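You operate a simulated robot arm through the tools that you are given. There is no shell and no other tool.

You are at the controls of a simulated robot arm. One attempt, no reset.

JOB
Dust the ledge, then start the belt forward at speed 2.
Fine: use the yellow pad and put it back; turn the red on-off knob to ON; start at the long control box; leave the carriers on the belt. What is to be rubbed or washed off counts as gone when no trace of it is left.
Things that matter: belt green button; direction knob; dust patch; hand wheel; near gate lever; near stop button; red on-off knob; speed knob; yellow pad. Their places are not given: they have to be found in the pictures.

It is judged by the outcome, as a careful person would: the job done as asked, and still so three seconds after it is handed in. It fails if anything else is knocked over, pushed out of place, dropped, spilled or broken.

ROBOT AND FRAMES
A 7-joint arm with a three-finger gripper, fixed in place. Base frame: the origin is at the foot of the arm, x ahead of it, y to its left, z up. Lengths are in mm, angles in rad, forces in N, time in s.
Its first joint turns from -2.897 to 2.897 rad. Payload 2.69 kg.
The TCP is the grasp point between the finger pads, 30 mm short of the fingertips. In the tool frame z runs along the fingers and y along their closing line. Largest opening 128 mm; the body of the gripper starts 117 mm behind the TCP.
Orientation is told as [roll, pitch, yaw] about the base's x, y, z axes, in that order, counted from this pose: with the fingers straight down and closing along the base's y, the tool's x points along the base's -x, its y along +y and its z along -z.

CONTROLS
- The arm moves only by the tool nudge_tool. Its argument "deltas" is a list of rows, each a list of 7 numbers: the shift along the tool's x, y, z in units of 100 mm (1.0 is 100 mm), then the turn, a rotation vector about the tool's x, y, z in units of 60 degrees (1.0 is 60 degrees), then the gripper command, from -1 (fully open) to 1 (shut), values between in proportion. In form: [[x, y, z, rx, ry, rz, jaw], ...]. A call has 1 to 20 rows; each row is the pose to reach, as a shift and turn from the pose commanded when the call began, along the tool's axes at that moment. A call with a number of a shift or a turn outside -1 to 1 is refused whole. Rows are played at 5 a second. More than 50 mm and 0.15 rad between two rows, or a gripper value outside its range, and nothing of the call is played. Where a pose cannot be reached the arm comes as near as it can. A force on the tool above 40 N (or 10 N above the force at the start of the call, whichever is more), or a blocked arm, ends the call early, and 0.2 s more pass. The fingers move at their own pace and stop on an object; they squeeze with about 40 N. The grip force told is the motor's: it shows also when the fingers shut on nothing. Time passes only in rows, and 0.2 s behind the last, so rows that repeat a pose let the fingers close. It gives the time, the measured TCP pose, the force on the tool (base axes), the opening and the grip force at its end, in the units of the frame above (readings bear some noise), with the torque about the TCP (base axes, N m) and any sound that the robot's microphone picked up.
- Cameras (640 x 400 px; columns grow to the right, rows downward): "scene" is fixed at [213.9, -503.9, 1510.1]; the picture's right is [0.89, -0.45, 0.00], its down [-0.29, -0.57, -0.77] and it looks along [0.35, 0.69, -0.64] (base axes); focal length 358 px, centre (320, 200). "wrist" rides on the gripper at [58, 54, -131] in the tool frame; the picture's right is [-0.68, 0.74, 0.00], its down [-0.62, -0.57, -0.55] and it looks along [-0.40, -0.37, 0.84] (tool axes); focal length 234 px, centre (320, 200).
- snapshot(camera): a new picture of that camera. It takes no simulated time.
- move_column(by): slides the trunk up (or, below 0, down) by that many mm; the arm rides with it, the base frame stays. It gives what a move gives, with no picture.
- pixel_to_xyz(camera, pixels): for up to 12 pixels [column, row] of the newest picture of that camera ("zoom" is the newest enlarged one), the place [x, y, z] in the base frame of the surface seen there, good to about 2 mm, but the place of the scene camera against the robot may be out by one fixed shift of up to 25 mm in any direction. It takes no simulated time.
- inspect(camera, box): a new picture of the part [left, top, right, bottom] of that camera's present view, enlarged. It takes no simulated time.
- finish_job(): hands the job in; it is judged then, once.

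Unless the task says otherwise, let go and move clear before handing in.

The tools are called after "Request:" as a command line: name --pt "numbers of a row" for each row, then --argument value for the rest, lists and objects as JSON in quotes. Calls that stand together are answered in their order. nudge_tool: Moves the arm, as the interface text tells. Its arguments: {"type":"object","properties":{"deltas":{"type":"array"}},"required":["deltas"]} The other tools are called the same way: move_column (by) slides the trunk up or down; snapshot (camera) takes a picture; pixel_to_xyz (camera, pixels) gives the place of the surface under pixels of a picture; inspect (camera, box) takes an enlarged picture of a part of a camera's view; finish_job () hands the job in.

At the start:

```text
time_s: 0.0
eef_pos: [678.0, -164.6, 1165.5]
tool_rot: [0.0, -0.001, 0.0]
contact_force: [0.1, -0.6, -0.6]
wrist_torque: [-0.02, 0.05, 0.0]
opening: 128.2
gripper_force: 0.1
trunk travel left (down, up): [-150.0, 200.0]
```

scene: 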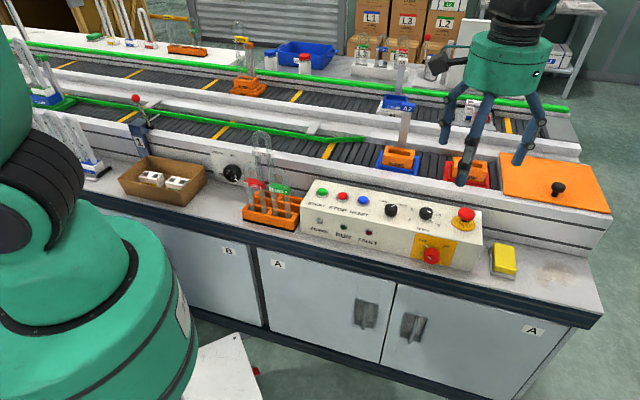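
wrist: 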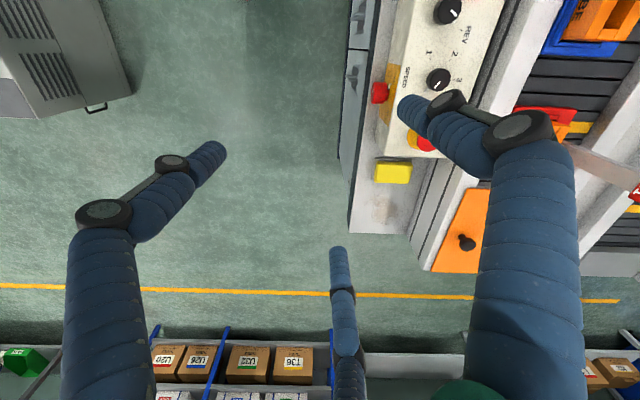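

The scene picture shows the long control box around pixels (300-480, 180-270), the yellow pad at about (503, 260) and a possible dust patch near (555, 275). I'll enlarge these areas first.

Request:
inspect --camera "scene" --box '[290, 170, 490, 295]'

Request:
inspect --camera "scene" --box '[450, 200, 630, 320]'

Request:
inspect --camera "scene" --box '[60, 80, 300, 230]'

Request:
inspect --camera "wrist" --box '[340, 0, 520, 240]'

```text
3.20 times, centred on (390, 232) of scene
```

zoom: 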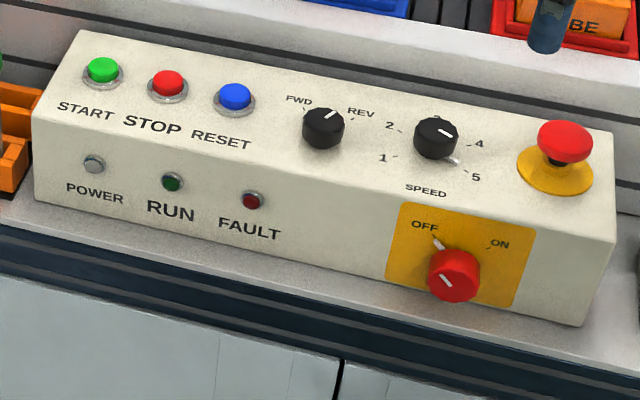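

```text
3.33 times, centred on (540, 260) of scene
```

zoom: 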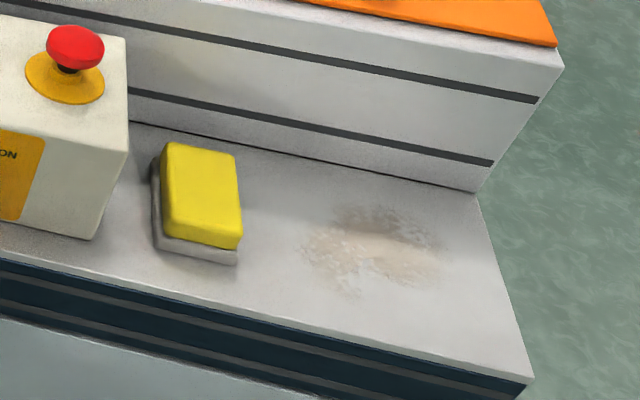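

```text
2.67 times, centred on (180, 155) of scene
```

zoom: 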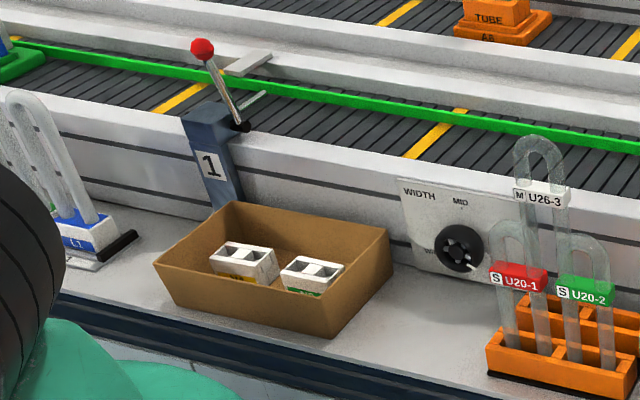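

```text
1.67 times, centred on (430, 120) of wrist
```

zoom: 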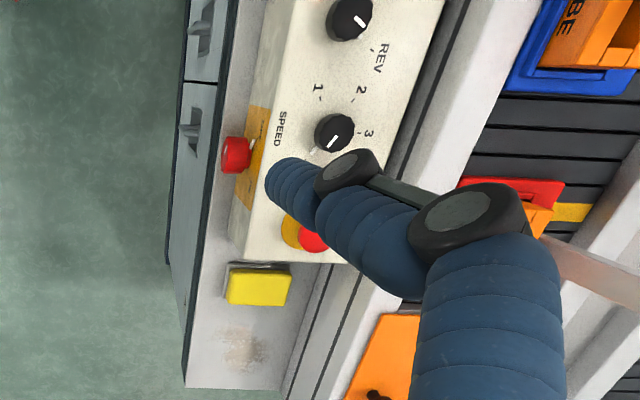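

The control box shows START (green), STOP (red), RESET, FWD/REV knob pointing to REV, speed knob, and a red OFF/ON knob on the front; the dust is right of the yellow pad. I need to see the gripper shape and get places of the main items.

Request:
inspect --camera "scene" --box '[400, 0, 600, 200]'

Request:
pixel_to_xyz --camera "scene" --pixels '[[322, 192], [342, 196], [363, 200], [391, 210], [426, 213], [466, 214], [431, 255], [505, 246], [504, 270], [555, 275], [540, 285], [590, 290]]'

Request:
snapshot --camera "wrist"

Request:
pixel_to_xyz --camera "wrist" --pixels '[[393, 174], [383, 185], [380, 93], [439, 79], [447, 10], [426, 144], [375, 210], [350, 225], [400, 230], [468, 242]]'

```text
2.00 times, centred on (500, 100) of scene
```

zoom: 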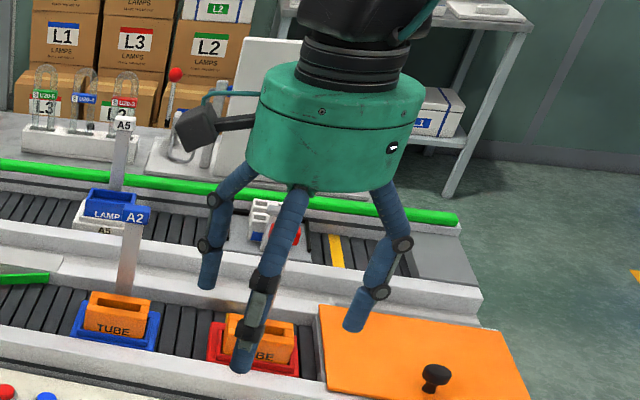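

```text
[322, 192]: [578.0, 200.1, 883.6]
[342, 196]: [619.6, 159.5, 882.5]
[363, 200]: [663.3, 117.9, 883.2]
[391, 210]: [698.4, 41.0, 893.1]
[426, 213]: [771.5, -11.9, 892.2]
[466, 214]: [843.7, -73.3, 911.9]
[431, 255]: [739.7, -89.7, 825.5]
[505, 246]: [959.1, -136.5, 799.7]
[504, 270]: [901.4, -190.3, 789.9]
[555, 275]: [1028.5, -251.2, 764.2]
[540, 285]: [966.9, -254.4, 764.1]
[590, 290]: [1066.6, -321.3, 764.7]
```

```text
taken
```

wrist: 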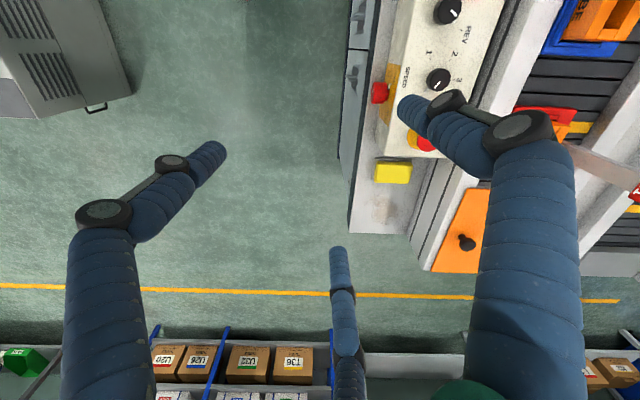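

```text
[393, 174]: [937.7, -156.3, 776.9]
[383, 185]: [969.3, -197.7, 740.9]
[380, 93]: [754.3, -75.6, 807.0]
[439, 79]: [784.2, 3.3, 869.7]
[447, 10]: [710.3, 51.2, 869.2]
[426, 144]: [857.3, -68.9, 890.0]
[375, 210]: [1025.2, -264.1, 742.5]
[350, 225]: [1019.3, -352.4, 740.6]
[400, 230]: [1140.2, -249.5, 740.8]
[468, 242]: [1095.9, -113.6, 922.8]
```

The wrist picture gives heights about 23 mm lower than the scene camera (ledge z≈741 vs 764), so the scene camera is shifted. Let me zoom in on the pad and dust in both views to measure corners.

Request:
inspect --camera "wrist" --box '[340, 140, 440, 240]'

Request:
pixel_to_xyz --camera "wrist" --pixels '[[379, 164], [410, 166], [409, 182], [376, 180], [375, 195], [385, 220], [365, 215], [395, 205], [352, 180], [350, 232], [410, 236], [130, 190]]'

Request:
inspect --camera "scene" --box '[480, 230, 540, 290]'

Request:
pixel_to_xyz --camera "zoom" --pixels '[[200, 150], [370, 200], [400, 430], [200, 420], [300, 300]]'

```text
4.00 times, centred on (390, 190) of wrist
```

zoom: 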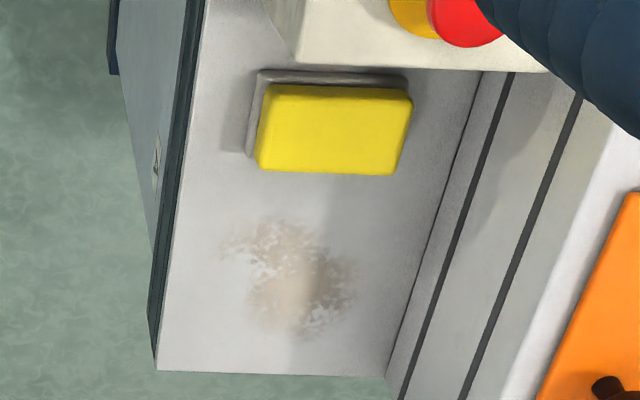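

```text
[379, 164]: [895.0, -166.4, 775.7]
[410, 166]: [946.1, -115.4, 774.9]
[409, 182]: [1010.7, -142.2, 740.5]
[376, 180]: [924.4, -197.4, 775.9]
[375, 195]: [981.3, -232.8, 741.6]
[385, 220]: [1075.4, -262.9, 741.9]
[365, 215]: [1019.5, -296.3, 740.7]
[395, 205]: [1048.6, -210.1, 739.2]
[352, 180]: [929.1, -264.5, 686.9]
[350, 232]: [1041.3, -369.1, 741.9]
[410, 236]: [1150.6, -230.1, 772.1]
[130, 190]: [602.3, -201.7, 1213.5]
```

```text
6.67 times, centred on (510, 260) of scene
```

zoom: 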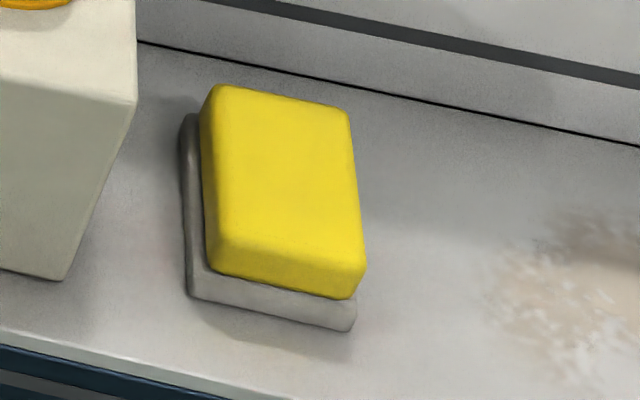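

```text
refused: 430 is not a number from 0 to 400
```

The pad (about 85×53 mm, long side across the ledge) sits in a grey tray at wrist px (380, 172), and the dust patch is centred near wrist px (382, 209), ≈(1030, -250, 741). The gripper shows three fingers in the picture, so I'll shut it in free air to see how they close.

Request:
nudge_tool --pt "0 0 0 0 0 0 1" --pt "0 0 0 0 0 0 1" --pt "0 0 0 0 0 0 1" --pt "0 0 0 0 0 0 1"

Request:
snapshot --camera "wrist"

Request:
snapshot --camera "scene"

```text
time_s: 1.0
eef_pos: [678.2, -164.5, 1167.0]
tool_rot: [0.0, 0.0, 0.0]
contact_force: [0.0, 0.2, 0.2]
wrist_torque: [-0.03, 0.04, 0.01]
opening: 2.4
gripper_force: 31.2
trunk travel left (down, up): [-150.0, 200.0]
```

```text
taken
```

wrist: 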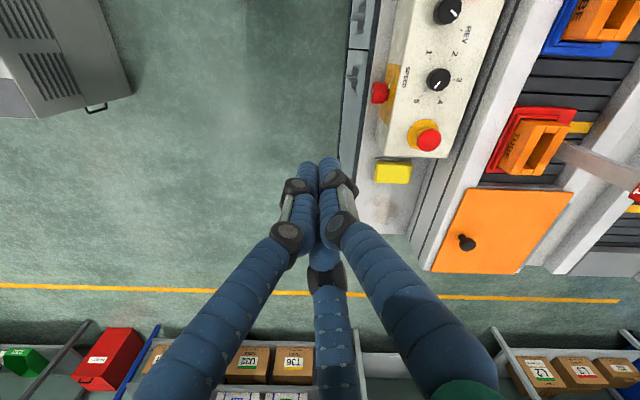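

```text
taken
```

scene: 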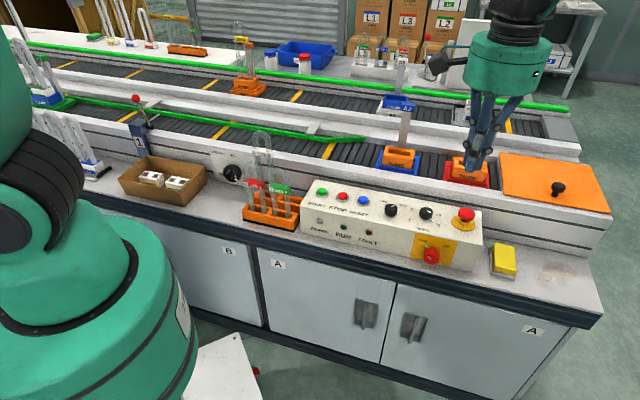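

Shut, the fingers meet at the centre and the control box is in clear view at wrist px (380-500, 0-155). I'll zoom on the knobs to read their pointers and get precise places.

Request:
inspect --camera "wrist" --box '[370, 0, 510, 90]'

Request:
pixel_to_xyz --camera "zoom" --pixels '[[350, 40], [310, 350]]'

Request:
inspect --camera "wrist" --box '[360, 60, 460, 160]'

Request:
inspect --camera "scene" --box '[370, 190, 490, 280]'

```text
4.44 times, centred on (440, 45) of wrist
```

zoom: 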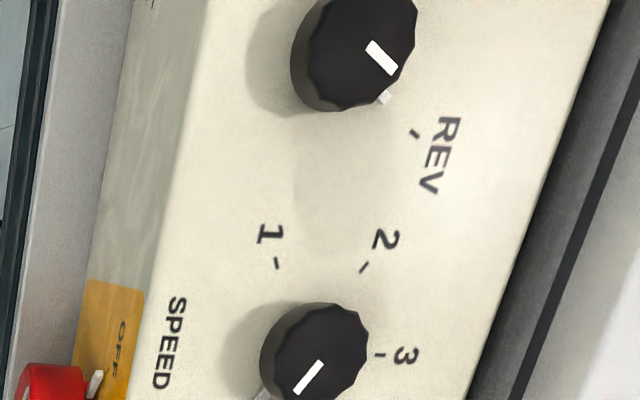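

```text
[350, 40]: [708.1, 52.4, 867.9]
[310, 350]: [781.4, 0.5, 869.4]
```

```text
4.00 times, centred on (410, 110) of wrist
```

zoom: 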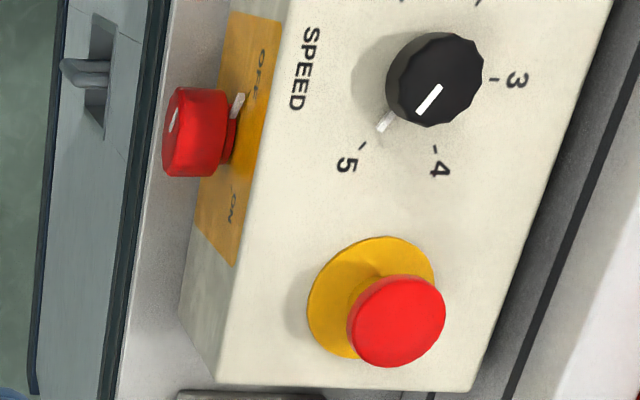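

```text
4.44 times, centred on (430, 235) of scene
```

zoom: 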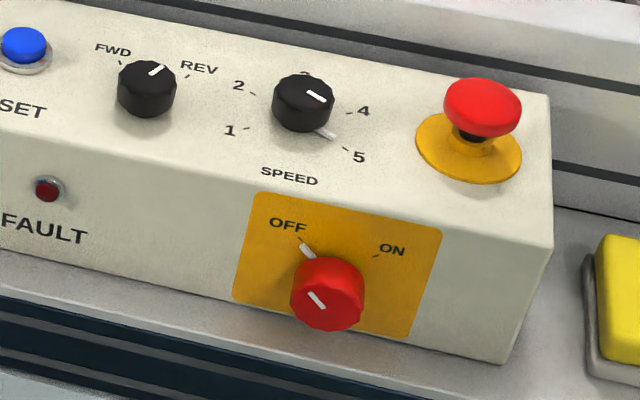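

The knobs' white tabs show direction = REV, speed = 5, red knob = OFF. Now I'll move towards the dust area in free air, turning the tool 45° (the bench runs diagonal to the base), to test the reach there.

Request:
nudge_tool --pt "-0.2 0 0.15 0 0 0.125 1" --pt "-0.4 0 0.3 0 0 0.25 1" --pt "-0.6 0 0.45 0 0 0.375 1" --pt "-0.8 0 0.6 0 0 0.5 1" --pt "-1.0 0 0.8 0 0 0.625 1" --pt "-1.0 0 1.0 0 0 0.75 1" --pt "-1.0 0 1.0 0 0 0.75 1"

Request:
snapshot --camera "wrist"

```text
time_s: 2.6
eef_pos: [779.5, -166.0, 1065.6]
tool_rot: [0.0, -0.001, -0.786]
contact_force: [0.3, 0.2, -0.8]
wrist_torque: [0.02, 0.04, 0.0]
opening: 2.2
gripper_force: 31.4
trunk travel left (down, up): [-150.0, 200.0]
```

```text
taken
```

wrist: 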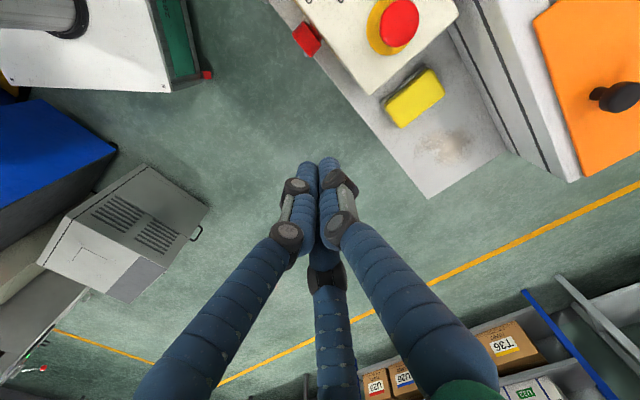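

Tool is now turned to align with the bench (closing line across the ledge). I'll zoom for the precise corners of pad, tray, E-stop and dust.

Request:
inspect --camera "wrist" --box '[360, 40, 520, 200]'

Request:
pixel_to_xyz --camera "wrist" --pixels '[[400, 22], [420, 22], [382, 45], [374, 95], [430, 69], [443, 95], [403, 127], [386, 104], [430, 197], [507, 153], [400, 60], [456, 5]]'

Request:
pixel_to_xyz --camera "wrist" --pixels '[[417, 150], [430, 140], [445, 130], [465, 135], [472, 145], [455, 165], [435, 165], [415, 98], [360, 55], [312, 38], [490, 120], [495, 145]]'

```text
2.50 times, centred on (440, 120) of wrist
```

zoom: 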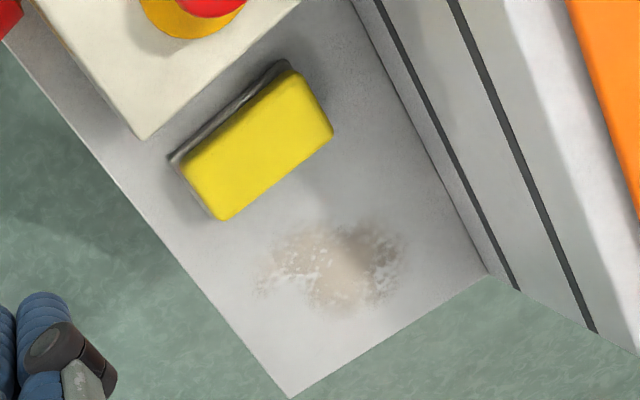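

```text
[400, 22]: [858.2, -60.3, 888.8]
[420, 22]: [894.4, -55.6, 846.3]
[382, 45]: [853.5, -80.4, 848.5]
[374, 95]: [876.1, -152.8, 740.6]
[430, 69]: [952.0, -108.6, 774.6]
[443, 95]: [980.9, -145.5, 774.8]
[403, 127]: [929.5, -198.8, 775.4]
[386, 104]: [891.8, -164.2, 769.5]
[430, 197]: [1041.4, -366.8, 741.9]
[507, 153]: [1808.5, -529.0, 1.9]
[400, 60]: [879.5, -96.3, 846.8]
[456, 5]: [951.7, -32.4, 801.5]
```

```text
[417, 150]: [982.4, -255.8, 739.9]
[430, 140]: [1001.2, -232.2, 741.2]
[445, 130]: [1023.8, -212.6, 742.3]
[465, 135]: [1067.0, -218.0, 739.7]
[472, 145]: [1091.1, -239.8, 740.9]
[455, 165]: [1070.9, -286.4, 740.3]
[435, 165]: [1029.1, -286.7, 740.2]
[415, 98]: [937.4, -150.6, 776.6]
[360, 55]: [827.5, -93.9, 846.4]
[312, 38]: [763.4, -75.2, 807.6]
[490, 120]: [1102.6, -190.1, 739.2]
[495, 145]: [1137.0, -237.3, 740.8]
```

Dust spans about u≈872–955 along the ledge (x up to ~1095), pad centre ≈(939, -154, top z 775). I'll move outward in free air at about z≈1000 to find how far the arm can go with the tool vertical.

Request:
nudge_tool --pt "-0.35 0.35 0.1 0 0 0 1" --pt "-0.7 0.7 0.2 0 0 0 1" --pt "-1.0 1.0 0.3 0 0 0 1" --pt "-1.0 1.0 0.3 0 0 0 1"

Request:
nudge_tool --pt "-0.35 0.05 0.3 0 0 0 1" --pt "-0.7 0.1 0.6 0 0 0 1" --pt "-1.0 0.2 0.9 0 0 0 1" --pt "-1.0 0.2 0.9 0 0 0 1"

```text
refused: row 1 steps farther than a row can; nothing moved
```

```text
time_s: 3.6
eef_pos: [863.5, -220.5, 975.6]
tool_rot: [0.0, 0.0, -0.786]
contact_force: [-0.6, 0.4, -0.5]
wrist_torque: [0.0, 0.03, 0.02]
opening: 2.1
gripper_force: 31.4
trunk travel left (down, up): [-150.0, 200.0]
```

The first call was refused for a step slightly over 50 mm; the second ran, and the tool is at (863, -220, 976). Continuing outward with smaller steps.

Request:
nudge_tool --pt "-0.3 0.3 0.0 0 0 0 1" --pt "-0.6 0.6 0.0 0 0 0 1" --pt "-0.9 0.9 0.0 0 0 0 1" --pt "-1.0 1.0 0.0 0 0 0 1" --pt "-1.0 1.0 0.0 0 0 0 1"

```text
time_s: 4.8
eef_pos: [1004.2, -218.8, 974.6]
tool_rot: [-0.002, -0.001, -0.786]
contact_force: [1.4, 0.2, 0.5]
wrist_torque: [0.0, -0.01, -0.01]
opening: 2.1
gripper_force: 31.2
trunk travel left (down, up): [-150.0, 200.0]
```

Still fully reached at r≈1028 mm at this height. I'll go a bit further out to see the limit here.

Request:
nudge_tool --pt "-0.3 0.0 0.0 0 0 0 1" --pt "-0.6 0.0 0.0 0 0 0 1" --pt "-0.8 0.0 0.0 0 0 0 1" --pt "-0.8 0.0 0.0 0 0 0 1"

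Request:
snapshot --camera "scene"

Request:
snapshot --camera "wrist"

```text
time_s: 5.8
eef_pos: [1057.4, -275.1, 974.7]
tool_rot: [0.001, 0.002, -0.787]
contact_force: [0.2, 0.3, 0.6]
wrist_torque: [-0.05, -0.01, -0.03]
opening: 2.1
gripper_force: 31.5
out of reach, approached as far as the arm can: row 3, 4
trunk travel left (down, up): [-150.0, 200.0]
```

```text
taken
```

scene: 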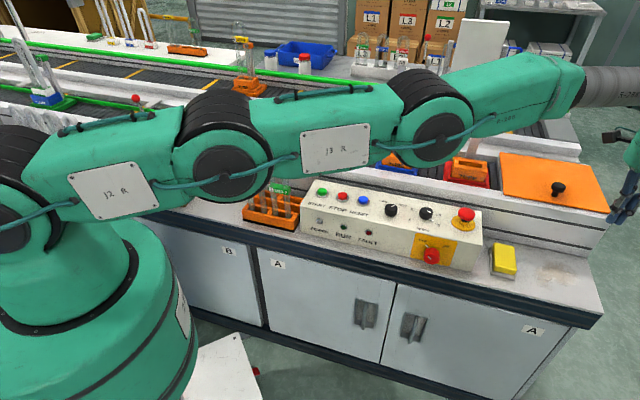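

```text
taken
```

wrist: 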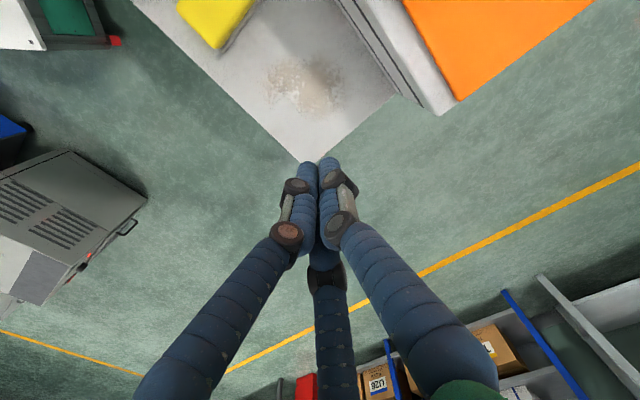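

At TCP height 975 the limit is about r≈1092 mm with the arm nearly straight. Lowering the trunk will help at ledge height, so I check the arm's link heights and nearby tall objects before lowering.

Request:
pixel_to_xyz --camera "scene" --pixels '[[100, 180], [230, 170], [335, 150], [430, 140], [500, 110], [560, 80], [60, 240], [100, 290], [275, 190], [466, 214], [600, 100], [635, 200]]'

Request:
inspect --camera "wrist" --box '[160, 0, 440, 175]'

```text
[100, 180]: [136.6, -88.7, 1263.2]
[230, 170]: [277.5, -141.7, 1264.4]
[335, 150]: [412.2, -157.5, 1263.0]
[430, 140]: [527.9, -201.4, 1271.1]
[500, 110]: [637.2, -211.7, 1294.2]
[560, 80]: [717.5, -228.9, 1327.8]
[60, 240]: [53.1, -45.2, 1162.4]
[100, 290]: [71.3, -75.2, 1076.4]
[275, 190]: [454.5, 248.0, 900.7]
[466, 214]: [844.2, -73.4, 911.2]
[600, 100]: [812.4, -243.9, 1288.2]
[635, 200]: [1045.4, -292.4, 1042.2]
```

```text
2.29 times, centred on (300, 88) of wrist
```

zoom: 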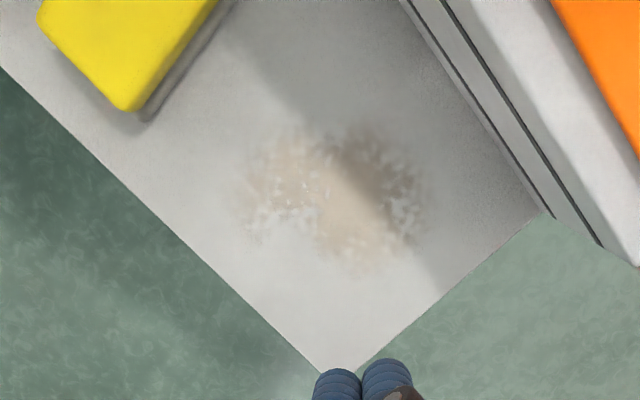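

The arm links are at z≈1240 so lowering by 150 mm is safe. I'll measure the dust outline from this close view, then lower the trunk.

Request:
pixel_to_xyz --camera "wrist" --pixels '[[263, 92], [291, 57], [320, 55], [346, 84], [315, 121], [269, 105], [339, 108], [305, 90], [304, 160], [396, 95], [162, 30], [232, 30]]'

Request:
move_column --by -150

```text
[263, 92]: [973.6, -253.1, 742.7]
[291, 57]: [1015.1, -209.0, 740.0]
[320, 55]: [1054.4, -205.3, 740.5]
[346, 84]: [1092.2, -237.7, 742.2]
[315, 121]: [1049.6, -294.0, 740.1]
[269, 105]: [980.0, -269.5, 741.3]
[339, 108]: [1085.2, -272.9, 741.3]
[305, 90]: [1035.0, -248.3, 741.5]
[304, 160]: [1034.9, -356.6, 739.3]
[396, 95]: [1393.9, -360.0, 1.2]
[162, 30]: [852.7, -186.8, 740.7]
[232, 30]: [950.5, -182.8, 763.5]
```

```text
time_s: 7.5
eef_pos: [1057.5, -274.7, 825.5]
tool_rot: [0.0, 0.0, -0.784]
contact_force: [0.6, 0.2, -0.5]
wrist_torque: [-0.01, -0.05, -0.01]
opening: 2.2
gripper_force: 32.1
trunk travel left (down, up): [0.0, 350.0]
```

The trunk is down and the tool holds at (1057, -275, 825). Now I'll rise a bit and go back over the pad to look at it and its tray from close up.

Request:
nudge_tool --pt "0.0 0 -0.4 0 0 0 1" --pt "0.1 0 -0.8 0 0 0 1" --pt "0.5 0 -0.9 0 0 0 1" --pt "0.9 0 -1.0 0 0 0 1" --pt "1.0 0 -1.0 0 0 0 1" --pt "1.0 0 -1.0 0 0 0 1"

Request:
snapshot --camera "wrist"

```text
time_s: 8.9
eef_pos: [988.8, -203.7, 929.9]
tool_rot: [0.003, -0.005, -0.785]
contact_force: [-0.6, -0.5, 2.9]
wrist_torque: [0.0, 0.02, 0.03]
opening: 2.2
gripper_force: 32.0
trunk travel left (down, up): [0.0, 350.0]
```

```text
taken
```

wrist: 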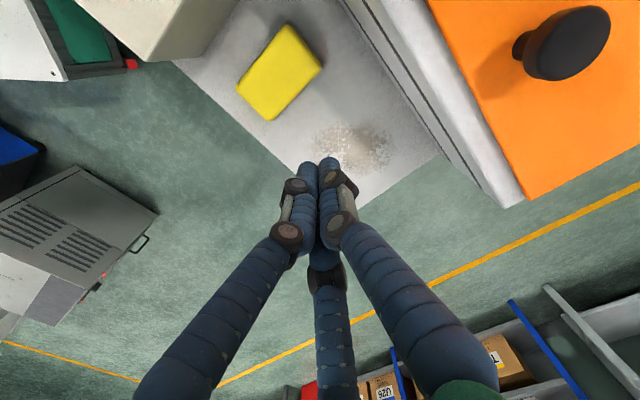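

The pad is at wrist px (280, 72). Zooming to see the tray and box edge.

Request:
inspect --camera "wrist" --box '[200, 0, 360, 140]'

Request:
pixel_to_xyz --camera "wrist" --pixels '[[288, 26], [320, 68], [270, 118], [238, 88], [279, 72], [235, 95], [322, 72], [284, 21], [200, 50], [240, 0]]'

```text
2.86 times, centred on (280, 70) of wrist
```

zoom: 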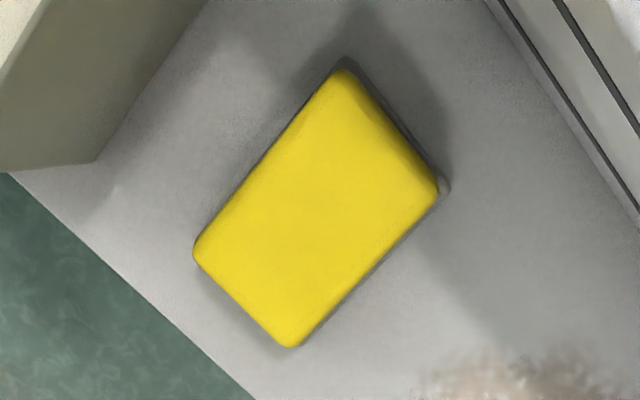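

```text
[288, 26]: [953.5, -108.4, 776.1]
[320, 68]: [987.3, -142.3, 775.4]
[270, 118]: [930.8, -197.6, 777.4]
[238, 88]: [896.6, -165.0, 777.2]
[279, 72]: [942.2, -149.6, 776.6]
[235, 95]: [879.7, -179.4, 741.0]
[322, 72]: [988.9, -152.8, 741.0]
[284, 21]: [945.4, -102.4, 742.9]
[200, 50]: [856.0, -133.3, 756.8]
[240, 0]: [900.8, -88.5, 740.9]
```

Pad centre ≈(942, -153), top z≈776.5, aligned with the bench diagonal. Let me measure the tray's height from the scene camera at the pad's front face.

Request:
inspect --camera "scene" --box '[484, 240, 524, 290]'

Request:
pixel_to_xyz --camera "scene" --pixels '[[489, 250], [489, 265], [491, 272], [500, 273], [500, 276], [510, 275], [510, 279], [511, 271], [500, 268], [488, 258]]'

```text
8.00 times, centred on (504, 265) of scene
```

zoom: 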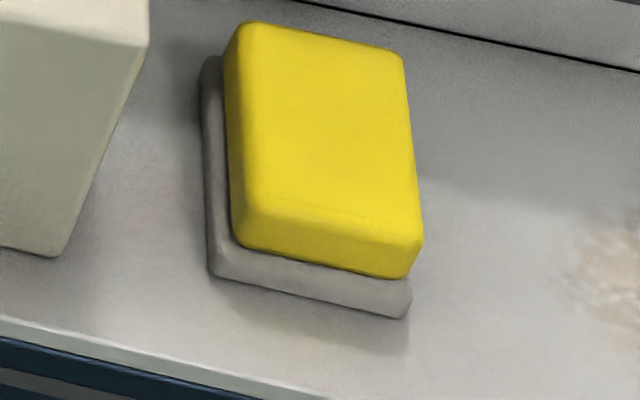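

```text
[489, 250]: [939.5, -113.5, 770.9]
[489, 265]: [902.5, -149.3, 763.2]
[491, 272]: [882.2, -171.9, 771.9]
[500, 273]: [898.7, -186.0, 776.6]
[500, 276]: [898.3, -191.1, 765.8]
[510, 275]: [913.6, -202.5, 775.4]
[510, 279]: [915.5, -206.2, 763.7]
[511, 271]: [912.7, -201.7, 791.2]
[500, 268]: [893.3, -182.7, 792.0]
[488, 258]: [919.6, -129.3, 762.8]
```

The tray top is ≈753 mm and the pad spans ≈753–776, so I plan fingertips at ≈758 (TCP ≈789). I'll move above the pad, open part way (104 mm) and tilt the tool 10° outward about its closing axis to gain reach.

Request:
nudge_tool --pt "0.3 0.01 0.1 0 -0.06 0 -0.625" --pt "0.6 0.02 0.25 0 -0.12 0 -0.625" --pt "0.687 0.026 0.4 0 -0.1667 0 -0.625" --pt "0.687 0.026 0.4 0 -0.1667 0 -0.625" --pt "0.687 0.026 0.4 0 -0.1667 0 -0.625"

Request:
snapshot --camera "wrist"

Request:
snapshot --camera "scene"

```text
time_s: 10.2
eef_pos: [939.1, -154.7, 886.1]
tool_rot: [0.0, -0.174, -0.783]
contact_force: [-0.2, -0.8, 0.5]
wrist_torque: [0.01, -0.01, 0.03]
opening: 104.0
gripper_force: 0.0
trunk travel left (down, up): [0.0, 350.0]
```

```text
taken
```

wrist: 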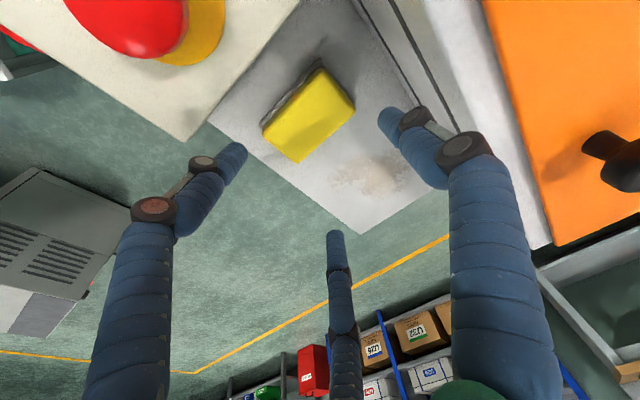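

```text
taken
```

scene: 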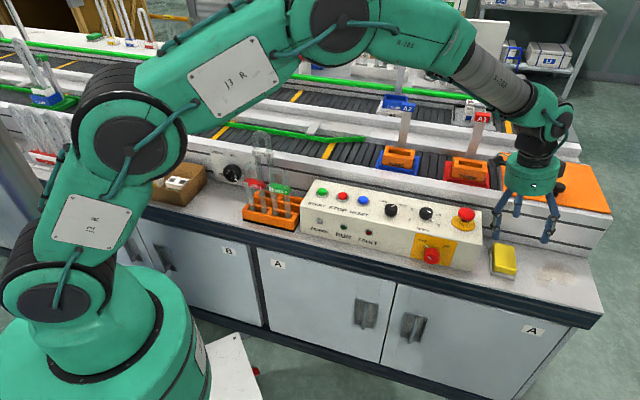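

The tool is over the pad at (939, -155, 886), tilted 10° outward, opening 104. I'll descend 60 mm straight down with a small centring shift and check.

Request:
nudge_tool --pt "0.04 0.03 0.25 0 0 0 -0.625" --pt "0.094 0.03 0.593 0 0 0 -0.625" --pt "0.094 0.03 0.593 0 0 0 -0.625"

Request:
snapshot --camera "wrist"

Request:
inspect --camera "scene" --box '[440, 150, 600, 290]'

```text
time_s: 10.9
eef_pos: [940.5, -153.0, 822.2]
tool_rot: [0.0, -0.174, -0.786]
contact_force: [0.1, -0.2, -0.1]
wrist_torque: [-0.06, -0.03, 0.01]
opening: 103.9
gripper_force: 0.1
trunk travel left (down, up): [0.0, 350.0]
```

```text
taken
```

wrist: 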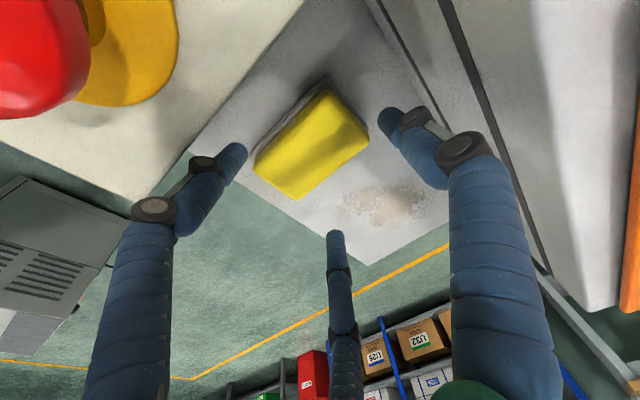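

```text
2.86 times, centred on (520, 220) of scene
```

zoom: 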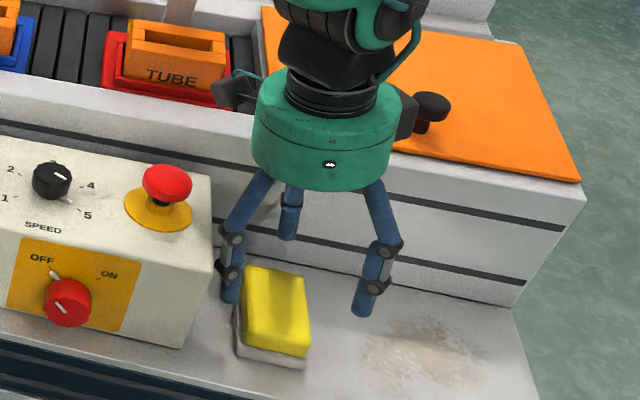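

Well-centred over the pad (≈1 mm off). Descending the remaining 33 mm to TCP z≈789.

Request:
nudge_tool --pt "0.025 0.01 0.16 0 0 0 -0.625" --pt "0.047 0.01 0.327 0 0 0 -0.625" --pt "0.047 0.01 0.327 0 0 0 -0.625"

Request:
snapshot --camera "wrist"

Request:
inspect --camera "scene" --box '[440, 150, 600, 290]'

```text
time_s: 11.8
eef_pos: [944.4, -153.3, 790.6]
tool_rot: [0.0, -0.173, -0.786]
contact_force: [2.0, -1.9, 3.5]
wrist_torque: [0.16, 0.32, 0.09]
opening: 103.5
gripper_force: 0.1
trunk travel left (down, up): [0.0, 350.0]
```

```text
taken
```

wrist: 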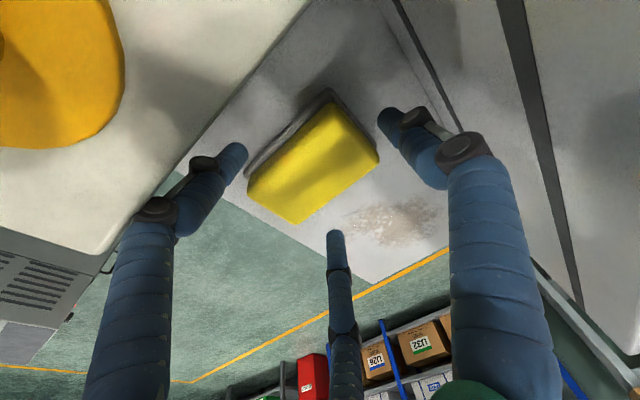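

```text
2.86 times, centred on (520, 220) of scene
```

zoom: 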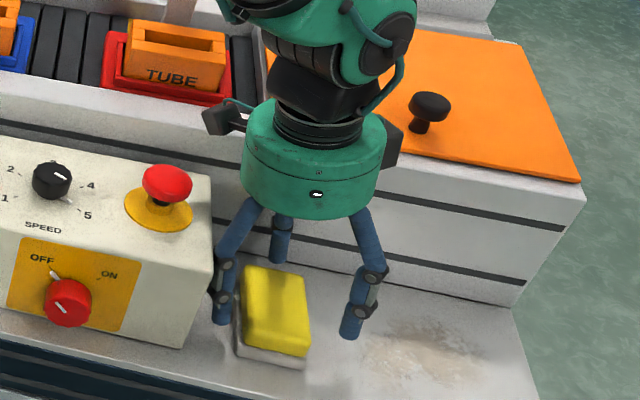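

There is a light contact (≈+u and up, about 4.5 N), likely the left finger near the control box's right face at scene-zoom (222, 265). Let me measure where that finger and the box are before going on.

Request:
pixel_to_xyz --camera "wrist" --pixels '[[240, 150], [205, 163], [190, 195], [155, 205], [130, 300], [185, 178], [120, 205], [150, 120], [335, 236], [340, 270], [385, 115], [415, 130]]'

Request:
inspect --camera "wrist" --box '[80, 90, 420, 300]'

```text
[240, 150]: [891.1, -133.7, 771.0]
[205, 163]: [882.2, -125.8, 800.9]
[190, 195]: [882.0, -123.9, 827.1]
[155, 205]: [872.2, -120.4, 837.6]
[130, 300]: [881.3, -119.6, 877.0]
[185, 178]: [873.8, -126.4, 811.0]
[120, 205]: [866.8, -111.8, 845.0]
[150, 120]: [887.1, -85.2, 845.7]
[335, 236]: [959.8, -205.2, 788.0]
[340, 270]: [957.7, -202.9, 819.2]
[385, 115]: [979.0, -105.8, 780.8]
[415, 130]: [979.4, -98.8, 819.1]
```

```text
1.88 times, centred on (250, 195) of wrist
```

zoom: 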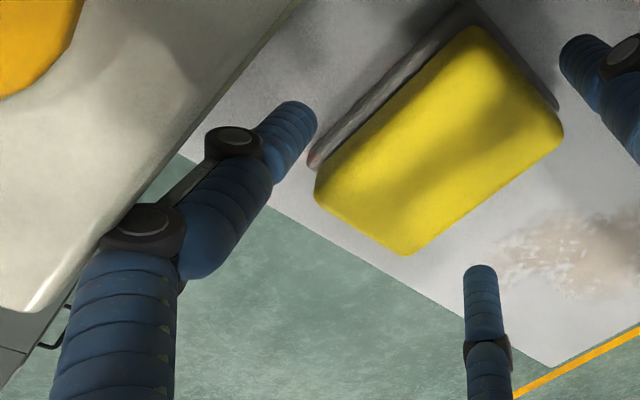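

The force and torque match a contact of the left finger's knuckle (px (155, 205), u≈702) with the box's right face (u≈697), so the three visible fingers are solid. I'll rise 35 mm, and narrow the opening to 80 mm to clear the box, then measure the wall behind.

Request:
nudge_tool --pt "-0.03 0 -0.17 0 0 0 -0.625" --pt "-0.06 0 -0.345 0 0 0 -0.625" --pt "-0.06 0 -0.345 0 0 0 -0.25" --pt "-0.06 0 -0.345 0 0 0 -0.25"

Request:
snapshot --camera "wrist"

Request:
inspect --camera "scene" --box '[440, 150, 600, 290]'

Request:
pixel_to_xyz --camera "wrist" --pixels '[[400, 40], [430, 90], [385, 10], [450, 60], [500, 60], [410, 60], [350, 110], [270, 170], [325, 90], [250, 160]]'

```text
time_s: 12.8
eef_pos: [944.8, -153.5, 825.5]
tool_rot: [0.001, -0.174, -0.785]
contact_force: [0.2, -0.6, -0.2]
wrist_torque: [0.0, 0.0, -0.01]
opening: 79.8
gripper_force: 0.0
trunk travel left (down, up): [0.0, 350.0]
```

```text
taken
```

wrist: 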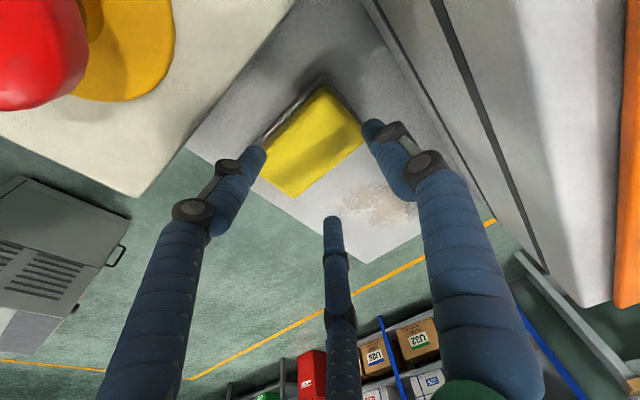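

```text
2.86 times, centred on (520, 220) of scene
```

zoom: 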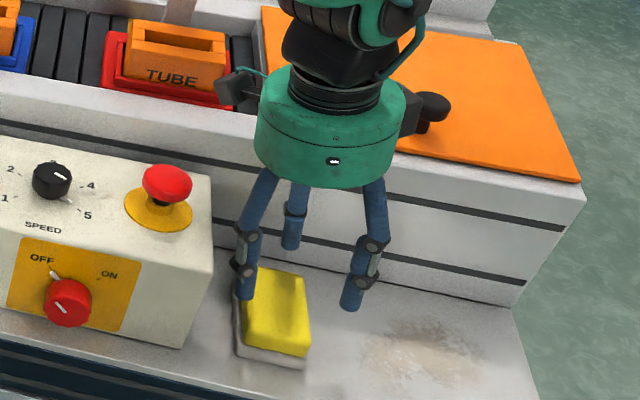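

```text
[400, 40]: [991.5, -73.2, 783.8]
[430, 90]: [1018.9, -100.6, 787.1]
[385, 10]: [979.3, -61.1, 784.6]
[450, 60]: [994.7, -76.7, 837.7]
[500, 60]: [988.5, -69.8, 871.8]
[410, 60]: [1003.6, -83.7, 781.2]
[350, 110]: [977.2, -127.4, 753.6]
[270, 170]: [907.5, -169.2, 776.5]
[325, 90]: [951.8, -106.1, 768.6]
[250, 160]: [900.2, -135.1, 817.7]
```

The wall behind is at v≈649, so with the tool turned the other way (single finger towards the front) I'd have more room. I'll rise 80 mm and turn the tool in steps about its axis, checking that the wrist can reach it.

Request:
nudge_tool --pt "-0.069 0 -0.394 0 0 0 -0.25" --pt "-0.139 0 -0.788 0 0 -0.125 -0.25" --pt "-0.139 0 -0.788 0 0 -0.25 -0.25" --pt "-0.139 0 -0.788 0 0 -0.375 -0.25" --pt "-0.139 0 -0.788 0 0 -0.5 -0.25" --pt "-0.139 0 -0.788 0 0 -0.625 -0.25" --pt "-0.139 0 -0.788 0 0 -0.75 -0.25" --pt "-0.139 0 -0.788 0 0 -0.875 -0.25" --pt "-0.139 0 -0.788 0 0 -1.0 -0.25" --pt "-0.139 0 -0.788 0 0 -1.0 -0.25"

Request:
nudge_tool --pt "0 0 0 0 0 -0.125 -0.25" --pt "0 0 0 0 0 -0.25 -0.25" --pt "0 0 0 0 0 -0.375 -0.25" --pt "0 0 0 0 0 -0.5 -0.25" --pt "0 0 0 0 0 -0.625 -0.25" --pt "0 0 0 0 0 -0.75 -0.25" --pt "0 0 0 0 0 -0.875 -0.25" --pt "0 0 0 0 0 -1.0 -0.25" --pt "0 0 0 0 0 -1.0 -0.25"

```text
time_s: 14.9
eef_pos: [944.1, -153.3, 906.1]
tool_rot: [-0.151, -0.087, 0.27]
contact_force: [0.0, -0.2, 0.0]
wrist_torque: [0.03, 0.01, 0.01]
opening: 80.1
gripper_force: 0.0
trunk travel left (down, up): [0.0, 350.0]
```

```text
time_s: 16.9
eef_pos: [944.7, -153.1, 907.3]
tool_rot: [-0.152, 0.085, 1.304]
contact_force: [0.9, 0.8, 0.3]
wrist_torque: [0.02, 0.02, -0.05]
opening: 80.3
gripper_force: 0.0
trunk travel left (down, up): [0.0, 350.0]
```

Both turns were reached with no trouble (yaw now ≈75°). One more 60° turn puts the single finger to the front.

Request:
nudge_tool --pt "0 0 0 0 0 -0.125 -0.25" --pt "0 0 0 0 0 -0.25 -0.25" --pt "0 0 0 0 0 -0.375 -0.25" --pt "0 0 0 0 0 -0.5 -0.25" --pt "0 0 0 0 0 -0.625 -0.25" --pt "0 0 0 0 0 -0.75 -0.25" --pt "0 0 0 0 0 -0.875 -0.25" --pt "0 0 0 0 0 -1.0 -0.25" --pt "0 0 0 0 0 -1.0 -0.25"

Request:
snapshot --camera "wrist"

Request:
snapshot --camera "scene"

```text
time_s: 18.9
eef_pos: [943.7, -153.9, 906.8]
tool_rot: [0.001, 0.176, 2.355]
contact_force: [0.2, 0.3, -0.2]
wrist_torque: [-0.02, 0.0, 0.01]
opening: 80.1
gripper_force: 0.0
trunk travel left (down, up): [0.0, 350.0]
```

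```text
taken
```

wrist: 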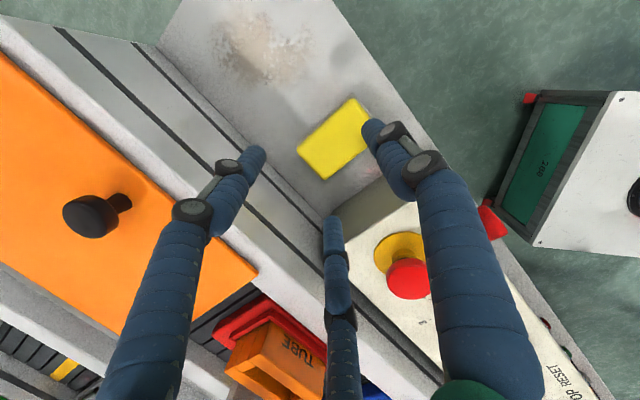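

```text
taken
```

scene: 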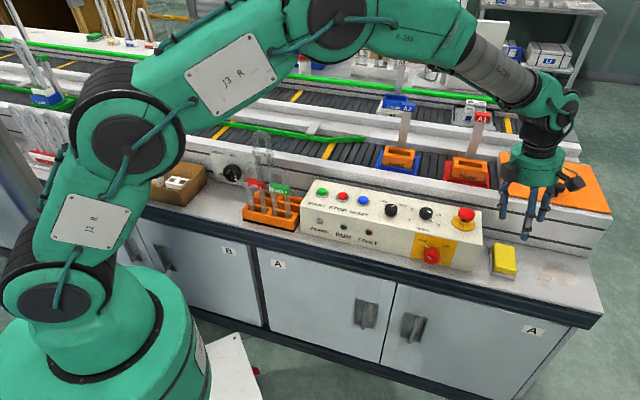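

The tool reached yaw 135° with the 10° outward tilt kept; nothing touched. Now I'll move down over the pad with the tool 11.5 mm to the front of the pad's centre, so that the front finger meets the pad's end and the other two its long sides.

Request:
nudge_tool --pt "-0.07 0.123 0.35 0 0 0 -0.25" --pt "-0.159 0.123 0.805 0 0 0 -0.25" --pt "-0.159 0.123 0.805 0 0 0 -0.25" --pt "-0.159 0.123 0.805 0 0 0 -0.25"

Request:
snapshot --camera "wrist"

Request:
inspect --camera "scene" --box '[440, 150, 600, 290]'

```text
time_s: 19.9
eef_pos: [932.3, -158.8, 825.0]
tool_rot: [0.002, 0.175, 2.355]
contact_force: [-0.3, -0.1, -0.1]
wrist_torque: [0.01, 0.03, -0.03]
opening: 80.2
gripper_force: 0.1
trunk travel left (down, up): [0.0, 350.0]
```

```text
taken
```

wrist: 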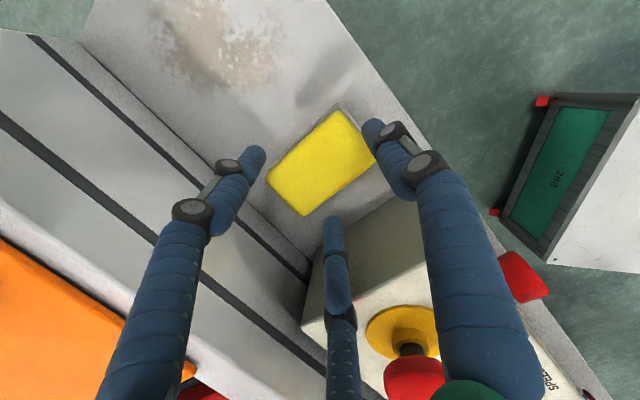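

```text
2.86 times, centred on (520, 220) of scene
```

zoom: 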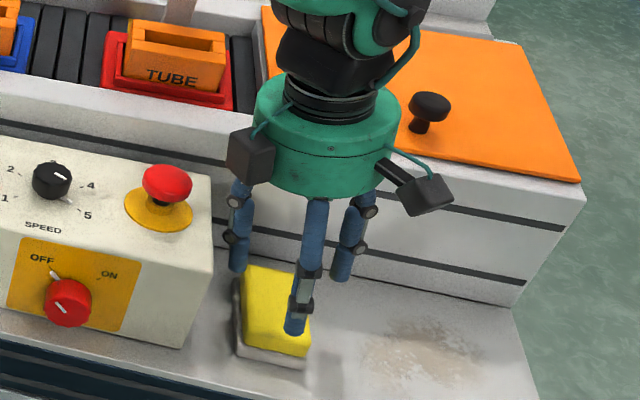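

Centred within a few mm; the gripper's side boxes look clear of the E-stop. I'll check their places against the E-stop before the last descent.

Request:
pixel_to_xyz --camera "zoom" --pixels '[[250, 155], [240, 180], [265, 185], [237, 200], [236, 268], [168, 185], [195, 180], [350, 275], [295, 325], [425, 205], [270, 190]]'

Request:
pixel_to_xyz --camera "wrist" --pixels '[[333, 220], [335, 260], [340, 310], [255, 152], [230, 165], [190, 210], [370, 125], [395, 135], [425, 165], [340, 360], [320, 165], [415, 370]]'

```text
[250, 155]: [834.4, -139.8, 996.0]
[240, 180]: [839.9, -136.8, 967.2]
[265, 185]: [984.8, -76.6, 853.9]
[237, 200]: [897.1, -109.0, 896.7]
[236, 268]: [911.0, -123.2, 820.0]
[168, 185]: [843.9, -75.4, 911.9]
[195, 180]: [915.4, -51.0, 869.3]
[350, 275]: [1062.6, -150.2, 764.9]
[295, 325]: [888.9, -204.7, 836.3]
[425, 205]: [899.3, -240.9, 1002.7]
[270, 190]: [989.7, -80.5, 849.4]
```

```text
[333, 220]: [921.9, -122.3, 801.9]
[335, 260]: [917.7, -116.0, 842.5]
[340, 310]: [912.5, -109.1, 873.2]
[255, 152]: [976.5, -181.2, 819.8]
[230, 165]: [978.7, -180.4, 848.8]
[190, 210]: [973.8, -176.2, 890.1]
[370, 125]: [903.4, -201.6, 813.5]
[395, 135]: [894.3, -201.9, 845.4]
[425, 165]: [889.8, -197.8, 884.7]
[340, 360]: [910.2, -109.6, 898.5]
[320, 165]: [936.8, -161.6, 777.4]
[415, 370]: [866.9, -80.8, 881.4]
```

The side boxes and fingers have ≥10 mm clearance to the box and E-stop. Accounting for the tilt, the tool axis will meet the pad's middle at u≈770.5, so I descend 36 mm with a tiny correction.

Request:
nudge_tool --pt "-0.037 0.008 0.18 0 0 0 -0.25" --pt "-0.073 0.008 0.353 0 0 0 -0.25" --pt "-0.073 0.008 0.353 0 0 0 -0.25"

Request:
snapshot --camera "wrist"

Request:
inspect --camera "scene" --box '[460, 200, 560, 290]'

```text
time_s: 20.8
eef_pos: [933.1, -160.3, 787.4]
tool_rot: [0.0, 0.175, 2.357]
contact_force: [-0.3, 0.6, -0.3]
wrist_torque: [0.0, 0.0, 0.0]
opening: 80.3
gripper_force: 0.1
trunk travel left (down, up): [0.0, 350.0]
```

```text
taken
```

wrist: 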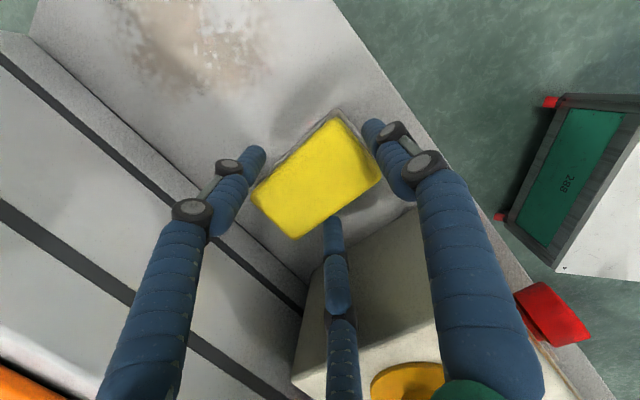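

```text
4.44 times, centred on (510, 245) of scene
```

zoom: 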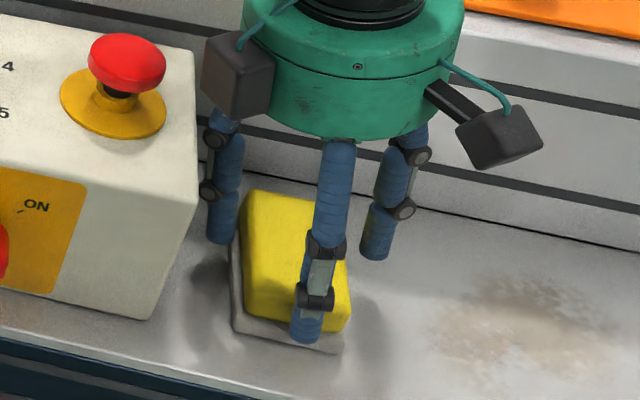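

No contact and the pad lies between the three fingers. I'll close slowly to 66 mm and look before squeezing.

Request:
nudge_tool --pt "0 0 0 0 0 0 -0.1" --pt "0 0 0 0 0 0 -0.03" --pt "0 0 0 0 0 0 -0.03"

Request:
snapshot --camera "wrist"

Request:
inspect --camera "scene" --box '[460, 200, 560, 290]'

```text
time_s: 21.6
eef_pos: [933.1, -160.1, 789.1]
tool_rot: [0.0, 0.175, 2.355]
contact_force: [-0.3, 0.8, -0.2]
wrist_torque: [0.06, -0.01, -0.05]
opening: 67.2
gripper_force: 0.5
trunk travel left (down, up): [0.0, 350.0]
```

```text
taken
```

wrist: 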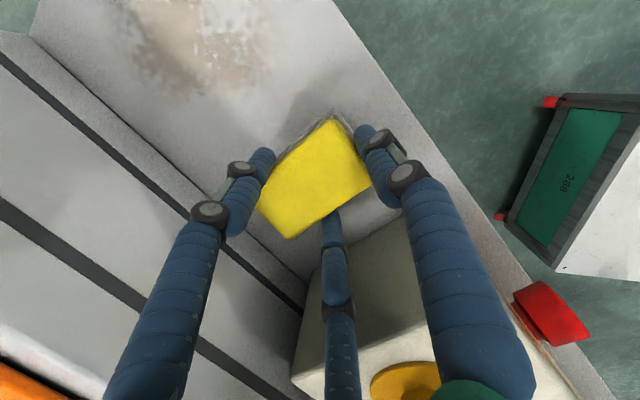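

```text
4.44 times, centred on (510, 245) of scene
```

zoom: 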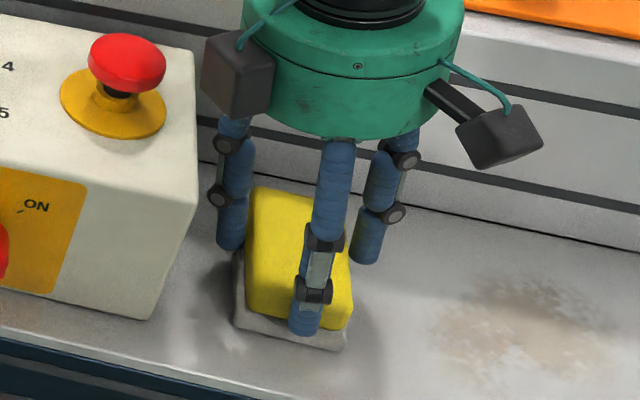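

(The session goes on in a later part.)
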